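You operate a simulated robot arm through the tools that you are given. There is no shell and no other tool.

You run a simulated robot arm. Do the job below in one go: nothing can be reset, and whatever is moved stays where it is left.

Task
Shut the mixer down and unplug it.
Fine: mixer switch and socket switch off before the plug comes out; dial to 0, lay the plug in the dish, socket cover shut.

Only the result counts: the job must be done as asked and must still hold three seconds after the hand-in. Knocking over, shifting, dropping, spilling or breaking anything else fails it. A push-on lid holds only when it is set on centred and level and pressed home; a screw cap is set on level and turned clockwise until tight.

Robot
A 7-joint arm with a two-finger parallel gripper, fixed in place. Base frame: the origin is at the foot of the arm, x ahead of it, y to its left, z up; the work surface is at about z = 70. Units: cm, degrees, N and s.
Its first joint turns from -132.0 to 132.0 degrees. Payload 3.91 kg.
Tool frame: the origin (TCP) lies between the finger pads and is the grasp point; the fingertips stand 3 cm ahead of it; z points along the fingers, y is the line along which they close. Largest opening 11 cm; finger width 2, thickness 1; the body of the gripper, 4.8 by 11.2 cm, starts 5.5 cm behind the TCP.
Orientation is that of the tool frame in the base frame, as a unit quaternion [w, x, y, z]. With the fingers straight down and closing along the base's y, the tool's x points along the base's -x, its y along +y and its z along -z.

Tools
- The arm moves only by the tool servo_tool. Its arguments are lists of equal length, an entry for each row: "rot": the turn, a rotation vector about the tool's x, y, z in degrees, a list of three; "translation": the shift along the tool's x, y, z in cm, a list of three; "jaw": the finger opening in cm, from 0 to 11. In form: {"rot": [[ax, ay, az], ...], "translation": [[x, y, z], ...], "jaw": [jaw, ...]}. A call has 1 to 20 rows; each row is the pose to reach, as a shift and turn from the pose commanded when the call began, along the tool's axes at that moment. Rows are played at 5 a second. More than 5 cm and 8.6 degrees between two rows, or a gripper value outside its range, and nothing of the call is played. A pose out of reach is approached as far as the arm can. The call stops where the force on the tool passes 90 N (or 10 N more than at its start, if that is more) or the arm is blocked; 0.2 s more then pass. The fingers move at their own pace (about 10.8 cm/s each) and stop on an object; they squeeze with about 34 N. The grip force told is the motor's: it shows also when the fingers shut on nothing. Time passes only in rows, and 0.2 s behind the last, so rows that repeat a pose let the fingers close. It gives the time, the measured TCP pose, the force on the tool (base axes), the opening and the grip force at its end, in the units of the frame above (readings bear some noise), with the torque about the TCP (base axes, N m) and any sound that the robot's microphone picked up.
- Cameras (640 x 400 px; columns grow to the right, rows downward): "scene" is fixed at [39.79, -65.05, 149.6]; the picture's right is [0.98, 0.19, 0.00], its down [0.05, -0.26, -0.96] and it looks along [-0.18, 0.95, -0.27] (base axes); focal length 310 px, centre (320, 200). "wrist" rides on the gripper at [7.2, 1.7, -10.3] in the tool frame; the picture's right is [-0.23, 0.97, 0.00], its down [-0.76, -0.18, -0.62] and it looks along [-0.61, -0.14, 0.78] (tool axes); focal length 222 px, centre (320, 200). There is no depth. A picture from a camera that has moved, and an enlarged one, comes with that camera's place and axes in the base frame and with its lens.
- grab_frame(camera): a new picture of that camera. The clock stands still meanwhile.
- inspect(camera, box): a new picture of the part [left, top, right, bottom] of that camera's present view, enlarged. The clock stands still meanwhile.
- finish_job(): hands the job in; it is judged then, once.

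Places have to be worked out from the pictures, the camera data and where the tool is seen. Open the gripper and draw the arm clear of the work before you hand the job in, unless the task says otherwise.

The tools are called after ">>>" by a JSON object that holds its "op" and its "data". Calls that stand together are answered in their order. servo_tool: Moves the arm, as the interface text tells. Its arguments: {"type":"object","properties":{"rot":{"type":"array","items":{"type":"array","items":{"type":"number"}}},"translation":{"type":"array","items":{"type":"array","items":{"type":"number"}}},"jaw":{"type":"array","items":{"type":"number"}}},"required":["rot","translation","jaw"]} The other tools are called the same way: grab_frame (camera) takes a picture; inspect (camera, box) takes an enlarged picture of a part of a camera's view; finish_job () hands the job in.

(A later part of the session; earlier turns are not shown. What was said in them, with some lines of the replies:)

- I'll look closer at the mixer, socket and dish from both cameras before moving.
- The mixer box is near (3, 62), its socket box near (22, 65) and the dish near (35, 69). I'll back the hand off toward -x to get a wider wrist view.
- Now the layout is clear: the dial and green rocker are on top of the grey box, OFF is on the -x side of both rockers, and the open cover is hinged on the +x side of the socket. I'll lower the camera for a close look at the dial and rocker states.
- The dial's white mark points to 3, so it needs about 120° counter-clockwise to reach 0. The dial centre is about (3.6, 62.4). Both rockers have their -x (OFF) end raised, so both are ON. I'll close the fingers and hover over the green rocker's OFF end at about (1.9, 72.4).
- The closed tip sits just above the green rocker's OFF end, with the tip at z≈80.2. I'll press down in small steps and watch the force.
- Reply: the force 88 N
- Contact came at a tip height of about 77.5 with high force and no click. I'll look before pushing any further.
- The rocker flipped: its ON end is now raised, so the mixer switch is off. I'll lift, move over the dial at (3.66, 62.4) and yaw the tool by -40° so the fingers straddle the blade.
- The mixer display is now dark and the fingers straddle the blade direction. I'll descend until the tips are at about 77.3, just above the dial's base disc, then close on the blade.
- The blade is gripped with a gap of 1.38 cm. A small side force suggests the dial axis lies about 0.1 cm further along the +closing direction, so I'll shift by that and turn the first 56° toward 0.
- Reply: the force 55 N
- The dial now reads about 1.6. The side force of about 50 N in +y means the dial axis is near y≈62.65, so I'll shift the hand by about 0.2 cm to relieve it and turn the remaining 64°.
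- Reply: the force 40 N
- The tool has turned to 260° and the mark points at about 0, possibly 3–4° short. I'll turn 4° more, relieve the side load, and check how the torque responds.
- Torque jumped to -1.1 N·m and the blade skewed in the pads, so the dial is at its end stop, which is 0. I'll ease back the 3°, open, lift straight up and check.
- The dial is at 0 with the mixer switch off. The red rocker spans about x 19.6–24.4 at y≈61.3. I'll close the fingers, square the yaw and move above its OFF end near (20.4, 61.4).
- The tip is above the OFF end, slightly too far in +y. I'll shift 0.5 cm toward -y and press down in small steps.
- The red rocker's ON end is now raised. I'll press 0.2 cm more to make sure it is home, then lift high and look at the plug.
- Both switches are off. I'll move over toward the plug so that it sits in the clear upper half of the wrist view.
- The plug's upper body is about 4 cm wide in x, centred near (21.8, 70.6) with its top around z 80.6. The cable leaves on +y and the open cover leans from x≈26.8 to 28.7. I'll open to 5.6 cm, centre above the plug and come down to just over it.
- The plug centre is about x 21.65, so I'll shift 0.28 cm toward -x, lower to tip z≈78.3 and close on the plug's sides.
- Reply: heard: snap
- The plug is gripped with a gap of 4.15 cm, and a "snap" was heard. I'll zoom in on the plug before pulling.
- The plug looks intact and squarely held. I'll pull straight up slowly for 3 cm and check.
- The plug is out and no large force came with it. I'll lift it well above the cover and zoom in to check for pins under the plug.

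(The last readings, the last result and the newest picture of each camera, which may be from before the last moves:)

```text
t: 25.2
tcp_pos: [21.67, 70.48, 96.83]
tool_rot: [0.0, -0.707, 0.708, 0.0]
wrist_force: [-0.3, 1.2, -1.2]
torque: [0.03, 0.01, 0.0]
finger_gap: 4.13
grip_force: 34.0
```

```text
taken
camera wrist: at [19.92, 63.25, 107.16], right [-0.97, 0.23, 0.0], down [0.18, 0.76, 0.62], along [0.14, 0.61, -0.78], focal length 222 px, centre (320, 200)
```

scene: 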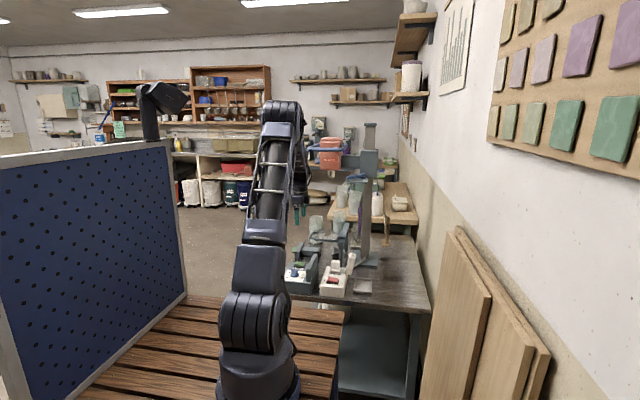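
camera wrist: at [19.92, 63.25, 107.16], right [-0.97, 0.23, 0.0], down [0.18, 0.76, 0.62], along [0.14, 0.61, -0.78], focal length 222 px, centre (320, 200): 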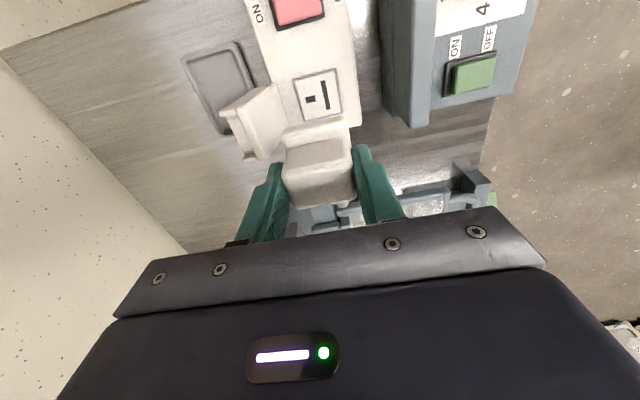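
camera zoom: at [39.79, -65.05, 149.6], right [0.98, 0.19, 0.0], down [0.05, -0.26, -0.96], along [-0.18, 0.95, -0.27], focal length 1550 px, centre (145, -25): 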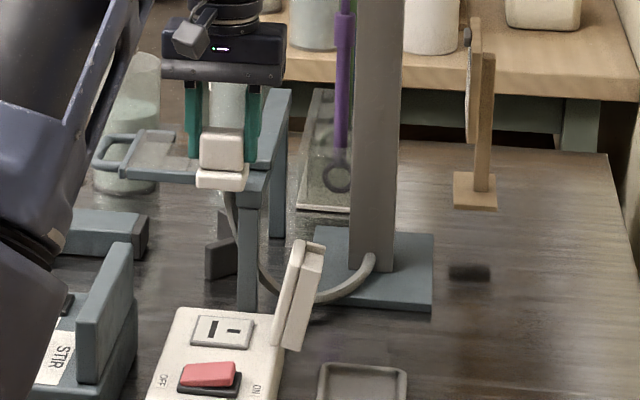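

No pins protrude and the cable hangs free on +y. I'll carry the plug over the cover to above the dish at about (35.6, 66.8), yawing +30° so the gripper body will clear the open cover on the way down.

>>> {"op": "servo_tool", "data": {"rot": [[0, 0, -6], [0, 0, -12], [0, 0, -18], [0, 0, -24], [0, 0, -30], [0, 0, -30]], "translation": [[0.7, -2.8, 0], [1.5, -5.6, 0], [2.2, -8.4, 0], [3, -11.2, 0], [3.7, -13.9, 0], [3.7, -13.9, 0]], "jaw": [2, 2, 2, 2, 2, 2]}}

>>> {"op": "inspect", "data": {"camera": "scene", "box": [315, 205, 415, 305]}}

>>> {"op": "grab_frame", "data": {"camera": "wrist"}}

```text
t: 26.6
tcp_pos: [35.55, 66.77, 96.82]
tool_rot: [0.001, 0.867, -0.499, 0.0]
wrist_force: [0.4, -0.9, -0.8]
torque: [-0.02, -0.03, 0.04]
finger_gap: 4.12
grip_force: 33.8
```

```text
4.00 times, centred on (365, 255) of scene
camera zoom: at [39.79, -65.05, 149.6], right [0.98, 0.19, 0.0], down [0.05, -0.26, -0.96], along [-0.18, 0.95, -0.27], focal length 1240 px, centre (140, -20)
```

zoom: 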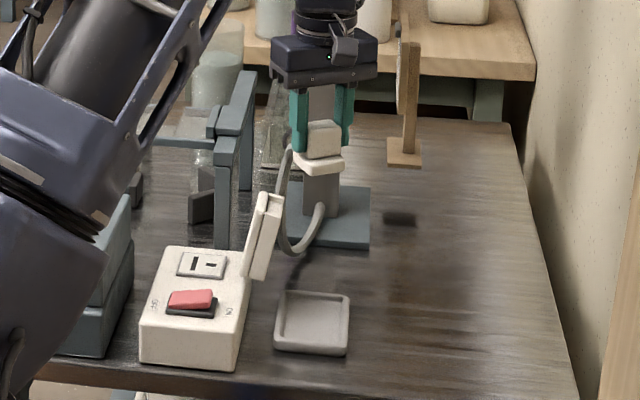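

```text
taken
camera wrist: at [37.74, 59.67, 107.21], right [-0.96, -0.29, 0.0], down [-0.23, 0.75, 0.62], along [-0.18, 0.6, -0.78], focal length 222 px, centre (320, 200)
```

wrist: 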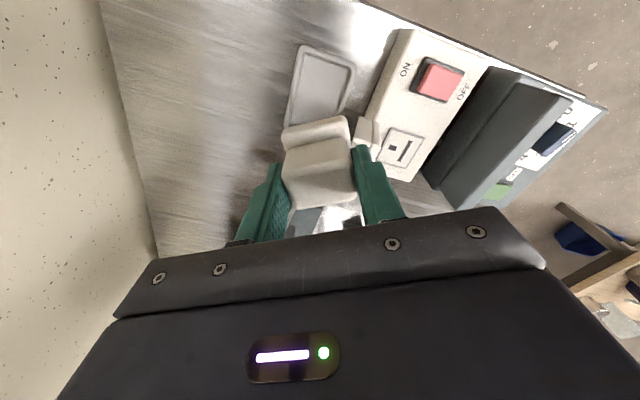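

The dish centre is confirmed near (35.3, 68), so the plug is above it. I'll lower 13 cm and check clearance to the cover.

>>> {"op": "servo_tool", "data": {"rot": [[0, 0, 0], [0, 0, 0], [0, 0, 0], [0, 0, 0], [0, 0, 0]], "translation": [[0, 0, 3], [0, 0, 6], [0, 0, 9], [0, 0, 11.5], [0, 0, 13]], "jaw": [2, 2, 2, 2, 2]}}

>>> {"op": "inspect", "data": {"camera": "scene", "box": [330, 215, 400, 300]}}

>>> {"op": "grab_frame", "data": {"camera": "wrist"}}

```text
t: 27.8
tcp_pos: [35.63, 66.85, 83.85]
tool_rot: [-0.001, 0.866, -0.5, 0.0]
wrist_force: [0.5, -0.2, -0.4]
torque: [0.03, -0.01, 0.01]
finger_gap: 4.12
grip_force: 33.9
```

```text
4.71 times, centred on (365, 258) of scene
camera zoom: at [39.79, -65.05, 149.6], right [0.98, 0.19, 0.0], down [0.05, -0.26, -0.96], along [-0.18, 0.95, -0.27], focal length 1459 px, centre (108, -71)
```

zoom: 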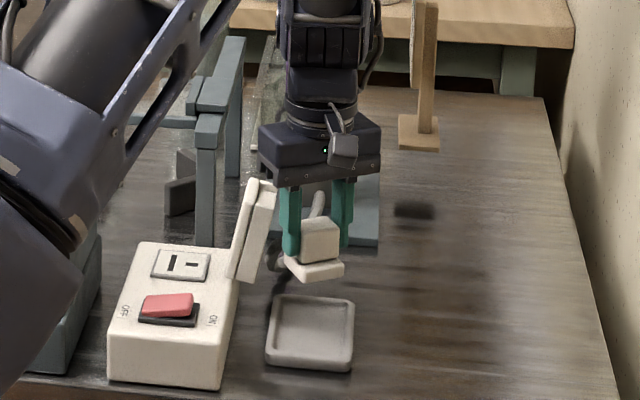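

```text
taken
camera wrist: at [37.74, 59.64, 94.18], right [-0.96, -0.29, 0.0], down [-0.23, 0.75, 0.62], along [-0.18, 0.6, -0.78], focal length 222 px, centre (320, 200)
```

wrist: 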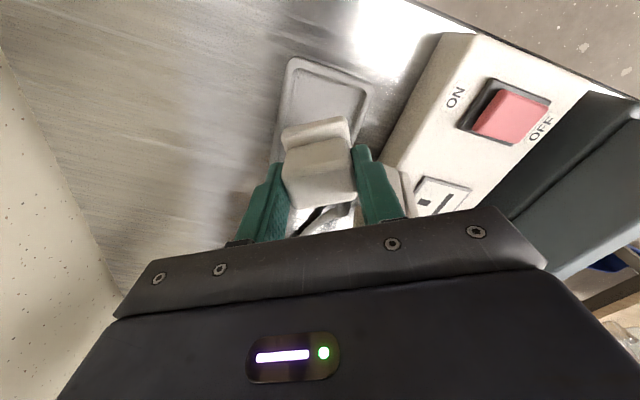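

Clearance between gripper and cover would be tight, so I'll yaw 15° more and shift slightly away at this safe height. Then I'll lower 6 cm to just above the dish.

>>> {"op": "servo_tool", "data": {"rot": [[0, 0, -7.5], [0, 0, -15], [0, 0, -15], [0, 0, -15], [0, 0, -15]], "translation": [[0.2, 0, 0], [0.36, 0, 0], [0.36, 0, 2.5], [0.36, 0, 5], [0.36, 0, 6]], "jaw": [2, 2, 2, 2, 2]}}

>>> {"op": "inspect", "data": {"camera": "scene", "box": [330, 215, 400, 300]}}

>>> {"op": "grab_frame", "data": {"camera": "wrist"}}

```text
t: 29.0
tcp_pos: [35.84, 66.76, 77.73]
tool_rot: [0.0, 0.924, -0.382, 0.0]
wrist_force: [-0.3, 0.0, -1.3]
torque: [0.0, 0.02, 0.0]
finger_gap: 4.13
grip_force: 34.0
```

```text
4.71 times, centred on (365, 258) of scene
camera zoom: at [39.79, -65.05, 149.6], right [0.98, 0.19, 0.0], down [0.05, -0.26, -0.96], along [-0.18, 0.95, -0.27], focal length 1459 px, centre (108, -71)
```

zoom: 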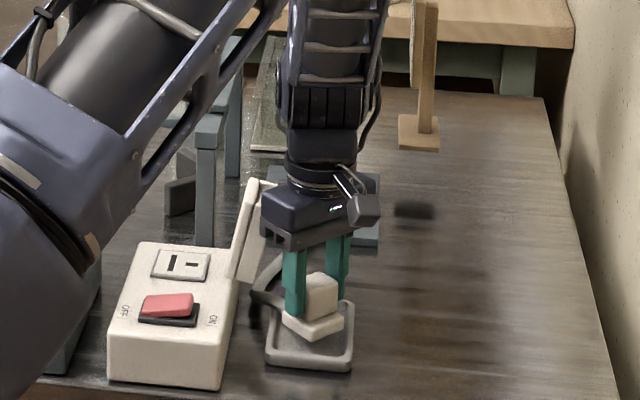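

```text
taken
camera wrist: at [39.69, 60.31, 88.06], right [-0.85, -0.53, 0.0], down [-0.41, 0.66, 0.62], along [-0.33, 0.53, -0.78], focal length 222 px, centre (320, 200)
```

wrist: 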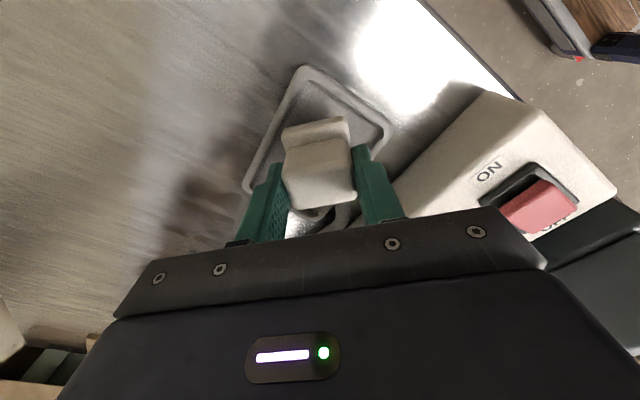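

It's clear of the cover with no contact, and the plug is over the dish floor. I'll lower in small steps until contact.

>>> {"op": "servo_tool", "data": {"rot": [[0, 0, 0], [0, 0, 0], [0, 0, 0]], "translation": [[0, 0, 0.5], [0, 0, 0.9], [0, 0, 1.1]], "jaw": [2, 2, 2]}}

>>> {"op": "inspect", "data": {"camera": "scene", "box": [340, 250, 390, 300]}}

```text
t: 29.8
tcp_pos: [35.68, 66.6, 76.72]
tool_rot: [0.0, 0.924, -0.382, 0.0]
wrist_force: [0.9, -0.9, 0.0]
torque: [-0.02, 0.03, -0.01]
finger_gap: 4.12
grip_force: 33.8
```

```text
8.00 times, centred on (365, 275) of scene
camera zoom: at [39.79, -65.05, 149.6], right [0.98, 0.19, 0.0], down [0.05, -0.26, -0.96], along [-0.18, 0.95, -0.27], focal length 2480 px, centre (-40, -400)
```

zoom: 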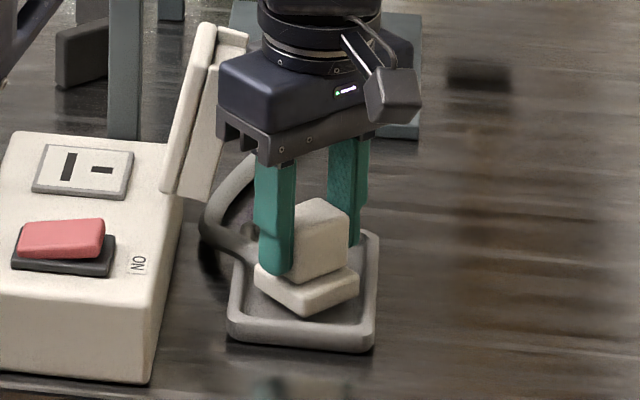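

No contact yet, so I'll continue down in finer steps.

>>> {"op": "servo_tool", "data": {"rot": [[0, 0, 0], [0, 0, 0]], "translation": [[0, 0, 0.15], [0, 0, 0.3]], "jaw": [2, 2]}}

```text
t: 30.4
tcp_pos: [35.72, 66.72, 76.48]
tool_rot: [-0.001, 0.924, -0.383, -0.001]
wrist_force: [7.6, -6.9, 29.5]
torque: [0.23, 0.59, -0.1]
finger_gap: 4.15
grip_force: 34.1
```

The plug has contacted the dish floor with about 30 N at TCP z≈76.5. I'll ease 0.1 cm, open the fingers and rise straight up.

>>> {"op": "servo_tool", "data": {"rot": [[0, 0, 0], [0, 0, 0], [0, 0, 0], [0, 0, 0], [0, 0, 0], [0, 0, 0], [0, 0, 0]], "translation": [[0, 0, -0.1], [0, 0, -0.1], [0, 0, -0.1], [0, 0, -0.1], [0, 0, -0.6], [0, 0, -2], [0, 0, -4]], "jaw": [2, 4.5, 5.2, 5.2, 5.2, 5.2, 5.2]}}

>>> {"op": "inspect", "data": {"camera": "scene", "box": [340, 245, 390, 300]}}

>>> {"op": "grab_frame", "data": {"camera": "wrist"}}

```text
t: 32.0
tcp_pos: [35.84, 66.59, 80.46]
tool_rot: [0.0, 0.924, -0.383, -0.001]
wrist_force: [-0.3, 0.0, 1.1]
torque: [0.0, 0.0, -0.03]
finger_gap: 5.18
grip_force: 0.0
```

```text
7.27 times, centred on (365, 272) of scene
camera zoom: at [39.79, -65.05, 149.6], right [0.98, 0.19, 0.0], down [0.05, -0.26, -0.96], along [-0.18, 0.95, -0.27], focal length 2255 px, centre (-7, -327)
```

zoom: 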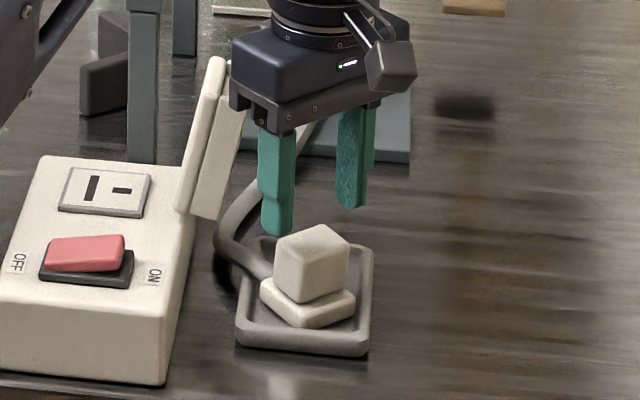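

```text
taken
camera wrist: at [39.76, 60.21, 90.75], right [-0.85, -0.53, 0.0], down [-0.41, 0.66, 0.62], along [-0.33, 0.53, -0.78], focal length 222 px, centre (320, 200)
```

wrist: 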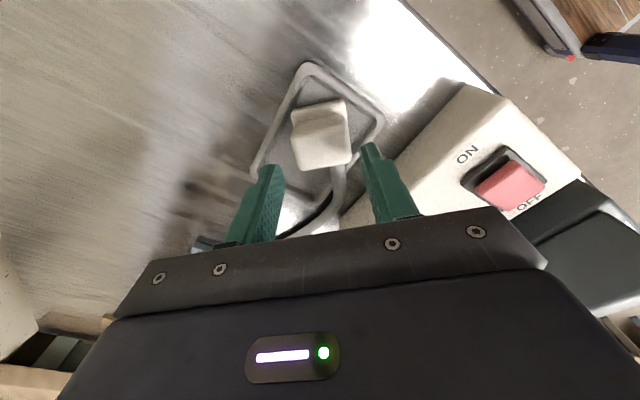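

The plug stands upright and stable in the dish. Next is the cover: I'll rise, close the fingers, yaw back to 270° and position on the +x side of the cover at y≈69.9.

>>> {"op": "servo_tool", "data": {"rot": [[0, 0, 0], [0, 0, 0], [0, 0, 0], [0, 0, 8], [0, 0, 16], [0, 0, 24], [0, 0, 32], [0, 0, 40], [0, 0, 45], [0, 0, 45]], "translation": [[0, 0, -4], [0, 0, -8], [0, 0, -12.5], [-0.7, -0.3, -12.5], [-1.4, -0.6, -12.5], [-2.1, -0.9, -12.5], [-2.8, -1.2, -12.5], [-3.25, -1.41, -12.5], [-3.25, -1.41, -12.5], [-3.25, -1.41, -12.5]], "jaw": [5, 5, 4, 2, 0, 0, 0, 0, 0, 0]}}

>>> {"op": "inspect", "data": {"camera": "scene", "box": [320, 215, 400, 300]}}

>>> {"op": "grab_frame", "data": {"camera": "wrist"}}

```text
t: 34.2
tcp_pos: [34.39, 69.91, 92.85]
tool_rot: [0.0, -0.706, 0.708, 0.0]
wrist_force: [0.0, 0.5, 0.6]
torque: [-0.01, 0.03, -0.02]
finger_gap: 0.02
grip_force: 33.9
```

```text
4.71 times, centred on (360, 258) of scene
camera zoom: at [39.79, -65.05, 149.6], right [0.98, 0.19, 0.0], down [0.05, -0.26, -0.96], along [-0.18, 0.95, -0.27], focal length 1459 px, centre (132, -71)
```

zoom: 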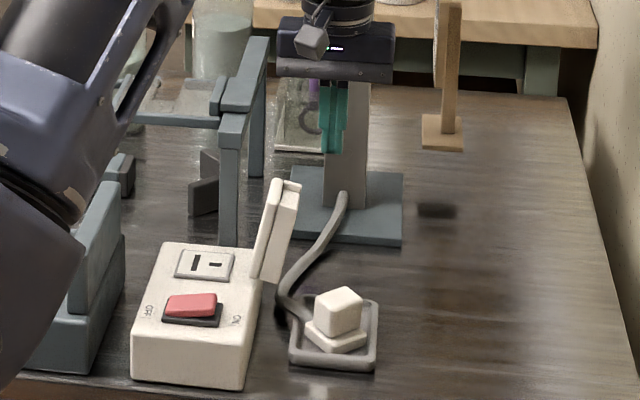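

```text
taken
camera wrist: at [32.73, 62.61, 103.19], right [-0.97, 0.23, 0.0], down [0.18, 0.76, 0.62], along [0.14, 0.61, -0.78], focal length 222 px, centre (320, 200)
```

wrist: 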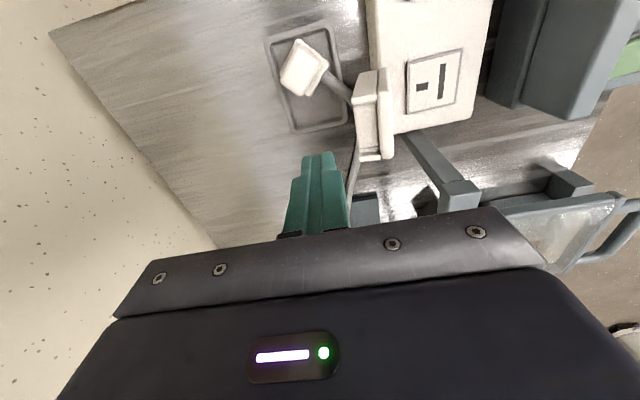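

The cover's outer face is near x≈31 at height 84–86, spanning y 67.2–72.2. I'll lower the closed fingers beside it, with the tip at z≈83.5, and push gently toward -x.

>>> {"op": "servo_tool", "data": {"rot": [[0, 0, 0], [0, 0, 0], [0, 0, 0], [0, 0, 0], [0, 0, 0], [0, 0, 0], [0, 0, 0]], "translation": [[0.2, 0, 3.2], [0.2, 0, 6.3], [0.2, 1, 6.3], [0.2, 2, 6.3], [0.2, 2.7, 6.3], [0.2, 3.3, 6.3], [0.2, 3.9, 6.2]], "jaw": [0, 0, 0, 0, 0, 0, 0]}}

>>> {"op": "inspect", "data": {"camera": "scene", "box": [320, 215, 400, 300]}}

```text
t: 35.8
tcp_pos: [30.51, 69.7, 86.56]
tool_rot: [-0.001, 0.708, -0.707, 0.0]
wrist_force: [-0.4, -0.4, 0.3]
torque: [0.02, -0.03, 0.04]
finger_gap: 0.0
grip_force: 34.1
```

```text
4.71 times, centred on (360, 258) of scene
camera zoom: at [39.79, -65.05, 149.6], right [0.98, 0.19, 0.0], down [0.05, -0.26, -0.96], along [-0.18, 0.95, -0.27], focal length 1459 px, centre (132, -71)
```

zoom: 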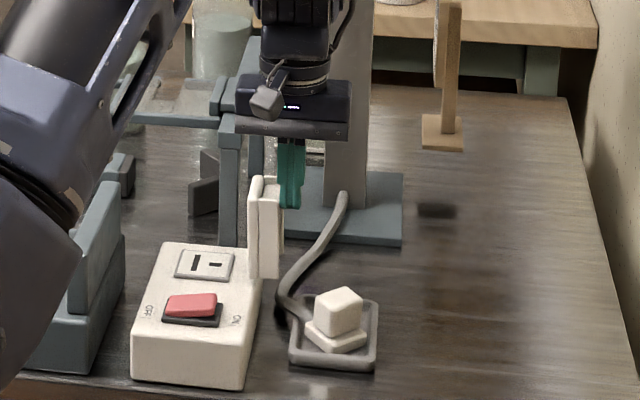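

The cover has swung to about vertical with very light force. I'll follow its arc over, raising slightly and then lowering as it tips toward -x.

>>> {"op": "servo_tool", "data": {"rot": [[0, 0, 0], [0, 0, 0], [0, 0, 0], [0, 0, 0], [0, 0, 0], [0, 0, 0], [0, 0, 0], [0, 0, 0], [0, 0, 0]], "translation": [[0, 1, -0.3], [0, 2.1, -0.6], [0, 3.2, -0.7], [0, 4.3, -0.7], [0, 5.4, -0.4], [0, 6.4, 0], [0, 7.3, 0.6], [0, 8.2, 1.2], [0, 9, 2]], "jaw": [0, 0, 0, 0, 0, 0, 0, 0, 0]}}

>>> {"op": "inspect", "data": {"camera": "scene", "box": [310, 215, 390, 300]}}

>>> {"op": "grab_frame", "data": {"camera": "wrist"}}

```text
t: 37.8
tcp_pos: [21.55, 69.77, 84.45]
tool_rot: [0.0, -0.707, 0.707, 0.0]
wrist_force: [1.0, -0.4, -0.9]
torque: [0.0, -0.01, 0.0]
finger_gap: 0.0
grip_force: 33.9
```

```text
4.71 times, centred on (350, 258) of scene
camera zoom: at [39.79, -65.05, 149.6], right [0.98, 0.19, 0.0], down [0.05, -0.26, -0.96], along [-0.18, 0.95, -0.27], focal length 1459 px, centre (179, -71)
```

zoom: 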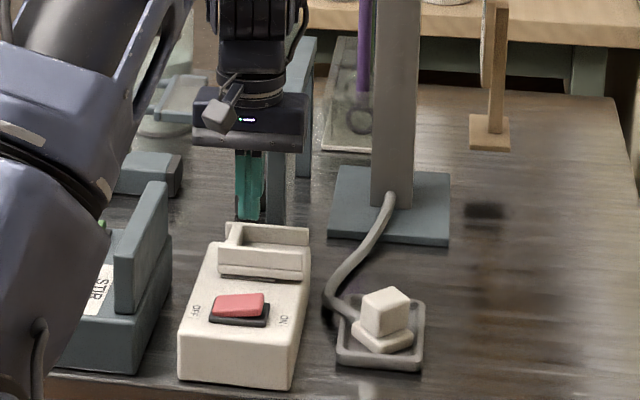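

```text
taken
camera wrist: at [19.89, 62.49, 94.91], right [-0.97, 0.23, 0.0], down [0.18, 0.76, 0.62], along [0.14, 0.61, -0.78], focal length 222 px, centre (320, 200)
```

wrist: 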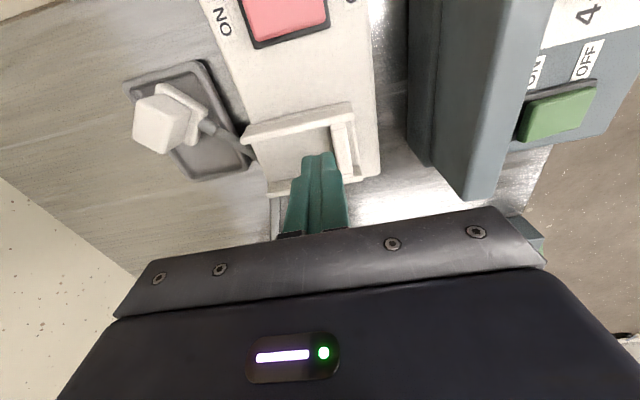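

The cover has dropped flat over the socket. I'll zoom in to check whether it is fully seated.

>>> {"op": "inspect", "data": {"camera": "scene", "box": [325, 250, 365, 285]}}

>>> {"op": "inspect", "data": {"camera": "wrist", "box": [200, 60, 400, 220]}}

```text
11.43 times, centred on (345, 268) of scene
camera zoom: at [39.79, -65.05, 149.6], right [0.98, 0.19, 0.0], down [0.05, -0.26, -0.96], along [-0.18, 0.95, -0.27], focal length 3543 px, centre (34, -571)
```

zoom: 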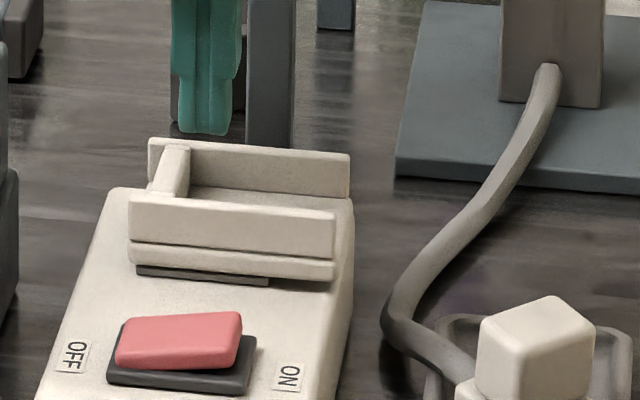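

```text
2.50 times, centred on (300, 140) of wrist
camera zoom: at [19.89, 62.49, 94.91], right [-0.97, 0.23, 0.0], down [0.18, 0.76, 0.62], along [0.14, 0.61, -0.78], focal length 555 px, centre (370, 350)
```

zoom: 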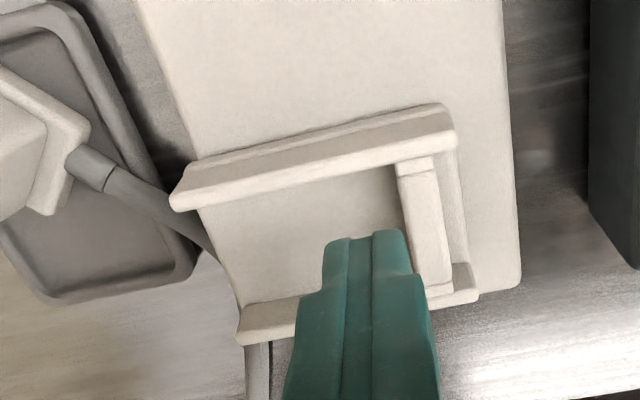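

The cover lies flat and parallel to the box. I'll press lightly on its plate, between the rims, to be sure it is fully shut.

>>> {"op": "servo_tool", "data": {"rot": [[0, 0, 0], [0, 0, 0], [0, 0, 0], [0, 0, 0], [0, 0, 0]], "translation": [[0, 0.2, 1.5], [0, 0.2, 3], [0, 0.2, 3.6], [0, 0.2, 4], [0, 0.2, 4.3]], "jaw": [0, 0, 0, 0, 0]}}

>>> {"op": "inspect", "data": {"camera": "scene", "box": [325, 250, 365, 285]}}

```text
t: 38.6
tcp_pos: [21.31, 69.93, 82.03]
tool_rot: [-0.004, 0.707, -0.707, -0.003]
wrist_force: [1.1, -16.6, 46.6]
torque: [-0.61, 0.42, 0.16]
finger_gap: 0.0
grip_force: 34.0
stopped in row 4: the force on the tool passed its limit at 99 N (the readings are from after the stop); the commanded pose is now the measured one
```

```text
11.43 times, centred on (345, 268) of scene
camera zoom: at [39.79, -65.05, 149.6], right [0.98, 0.19, 0.0], down [0.05, -0.26, -0.96], along [-0.18, 0.95, -0.27], focal length 3543 px, centre (34, -571)
```

zoom: 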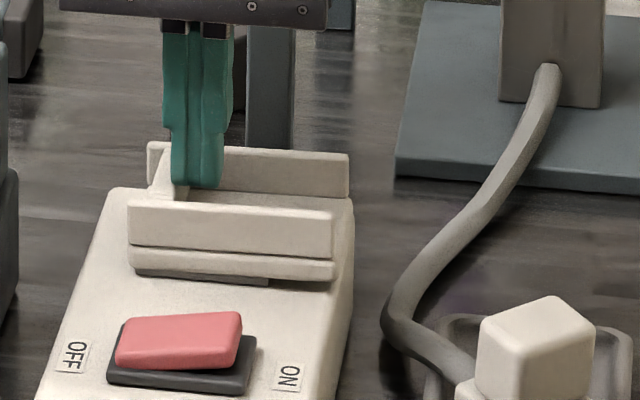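

The cover is firm under the press, so it is home. I'll lift straight up and back away toward -y to inspect everything.

>>> {"op": "servo_tool", "data": {"rot": [[0, 0, 0], [0, 0, 0], [0, 0, 0], [0, 0, 0], [0, 0, 0], [0, 0, 0], [0, 0, 0]], "translation": [[0, 0, -1], [0, 0, -4], [0, 0, -8], [0, 0, -12], [2, 0, -16], [5, 0, -19], [5, 0, -19]], "jaw": [0, 0, 0, 0, 2, 5, 5]}}

>>> {"op": "inspect", "data": {"camera": "scene", "box": [325, 250, 365, 285]}}

>>> {"op": "inspect", "data": {"camera": "scene", "box": [280, 210, 400, 300]}}

>>> {"op": "grab_frame", "data": {"camera": "wrist"}}

```text
t: 40.2
tcp_pos: [21.0, 64.61, 100.6]
tool_rot: [0.001, -0.707, 0.707, 0.002]
wrist_force: [-0.3, -0.1, 0.9]
torque: [0.03, 0.01, 0.0]
finger_gap: 5.01
grip_force: 0.1
```

```text
11.43 times, centred on (345, 268) of scene
camera zoom: at [39.79, -65.05, 149.6], right [0.98, 0.19, 0.0], down [0.05, -0.26, -0.96], along [-0.18, 0.95, -0.27], focal length 3543 px, centre (34, -571)
```

zoom: 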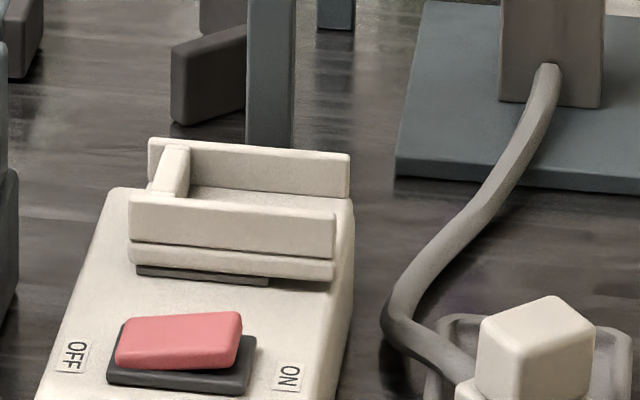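

```text
4.44 times, centred on (340, 255) of scene
camera zoom: at [39.79, -65.05, 149.6], right [0.98, 0.19, 0.0], down [0.05, -0.26, -0.96], along [-0.18, 0.95, -0.27], focal length 1378 px, centre (231, -44)
```

zoom: 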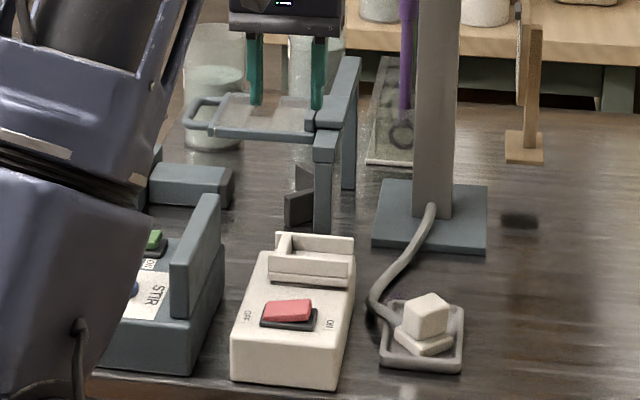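

```text
taken
camera wrist: at [19.29, 57.27, 110.89], right [-0.97, 0.23, 0.0], down [0.18, 0.76, 0.63], along [0.14, 0.61, -0.78], focal length 222 px, centre (320, 200)
```

wrist: 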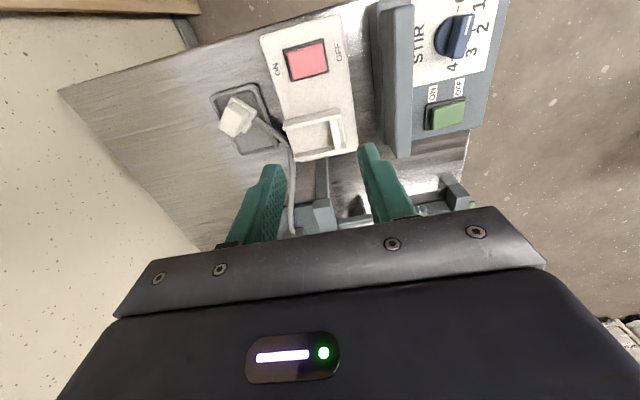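

Everything looks in place. One last close check of the plug in the dish, the dial and the rockers.

>>> {"op": "inspect", "data": {"camera": "wrist", "box": [190, 0, 350, 180]}}

>>> {"op": "inspect", "data": {"camera": "wrist", "box": [360, 0, 520, 160]}}

>>> {"op": "inspect", "data": {"camera": "scene", "box": [355, 265, 395, 300]}}

```text
2.22 times, centred on (270, 90) of wrist
camera zoom: at [19.29, 57.27, 110.89], right [-0.97, 0.23, 0.0], down [0.18, 0.76, 0.63], along [0.14, 0.61, -0.78], focal length 494 px, centre (431, 444)
```

zoom: 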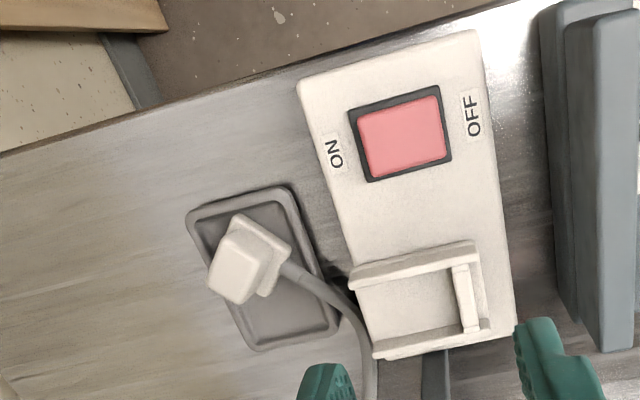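

```text
2.50 times, centred on (440, 80) of wrist
camera zoom: at [19.29, 57.27, 110.89], right [-0.97, 0.23, 0.0], down [0.18, 0.76, 0.63], along [0.14, 0.61, -0.78], focal length 555 px, centre (20, 500)
```

zoom: 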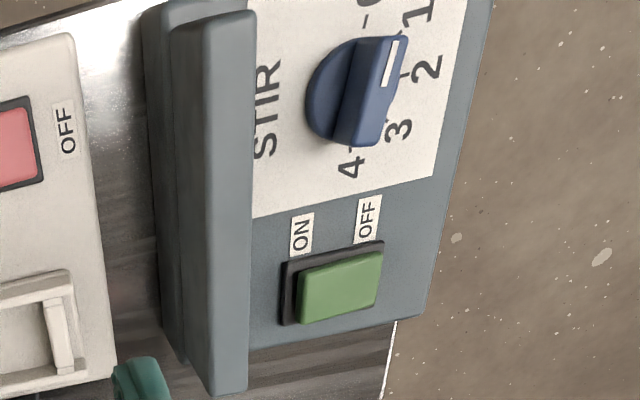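

```text
11.43 times, centred on (375, 282) of scene
camera zoom: at [39.79, -65.05, 149.6], right [0.98, 0.19, 0.0], down [0.05, -0.26, -0.96], along [-0.18, 0.95, -0.27], focal length 3543 px, centre (-309, -743)
```

zoom: 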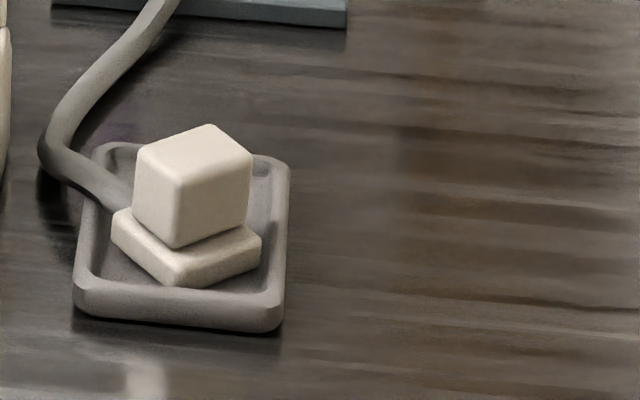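

The mixer rocker and socket rocker are both off and the dial mark lines up with 0. The plug rests in the dish, the cover is shut, and the arm is clear with the gripper open, so I'm handing in.

>>> {"op": "finish_job", "data": {}}

```text
The job is handed in.
```

The mixer is shut down and unplugged, and I've handed the job in; the tool only confirmed receipt, so I don't have a verdict.

What the last pictures showed before hand-in:

- **Switches:** I turned off the mixer switch first, then the socket switch, both before the plug came out.
- **Dial:** it is turned to its end stop, and the mark lines up with 0.
- **Plug:** it stands upright in the dish, with its cable trailing over the rim.
- **Socket cover:** it is closed flat over the socket.
- **Arm:** it is raised clear with the gripper open.

Two things happened along the way:

- **Snap:** the microphone picked up a snap as I gripped the plug. It looked intact and came out without resistance.
- **Hard press:** my check press on the shut cover spiked to 99 N, which stopped the move. The cover looked unchanged afterward.

I saw nothing else moved or knocked over.
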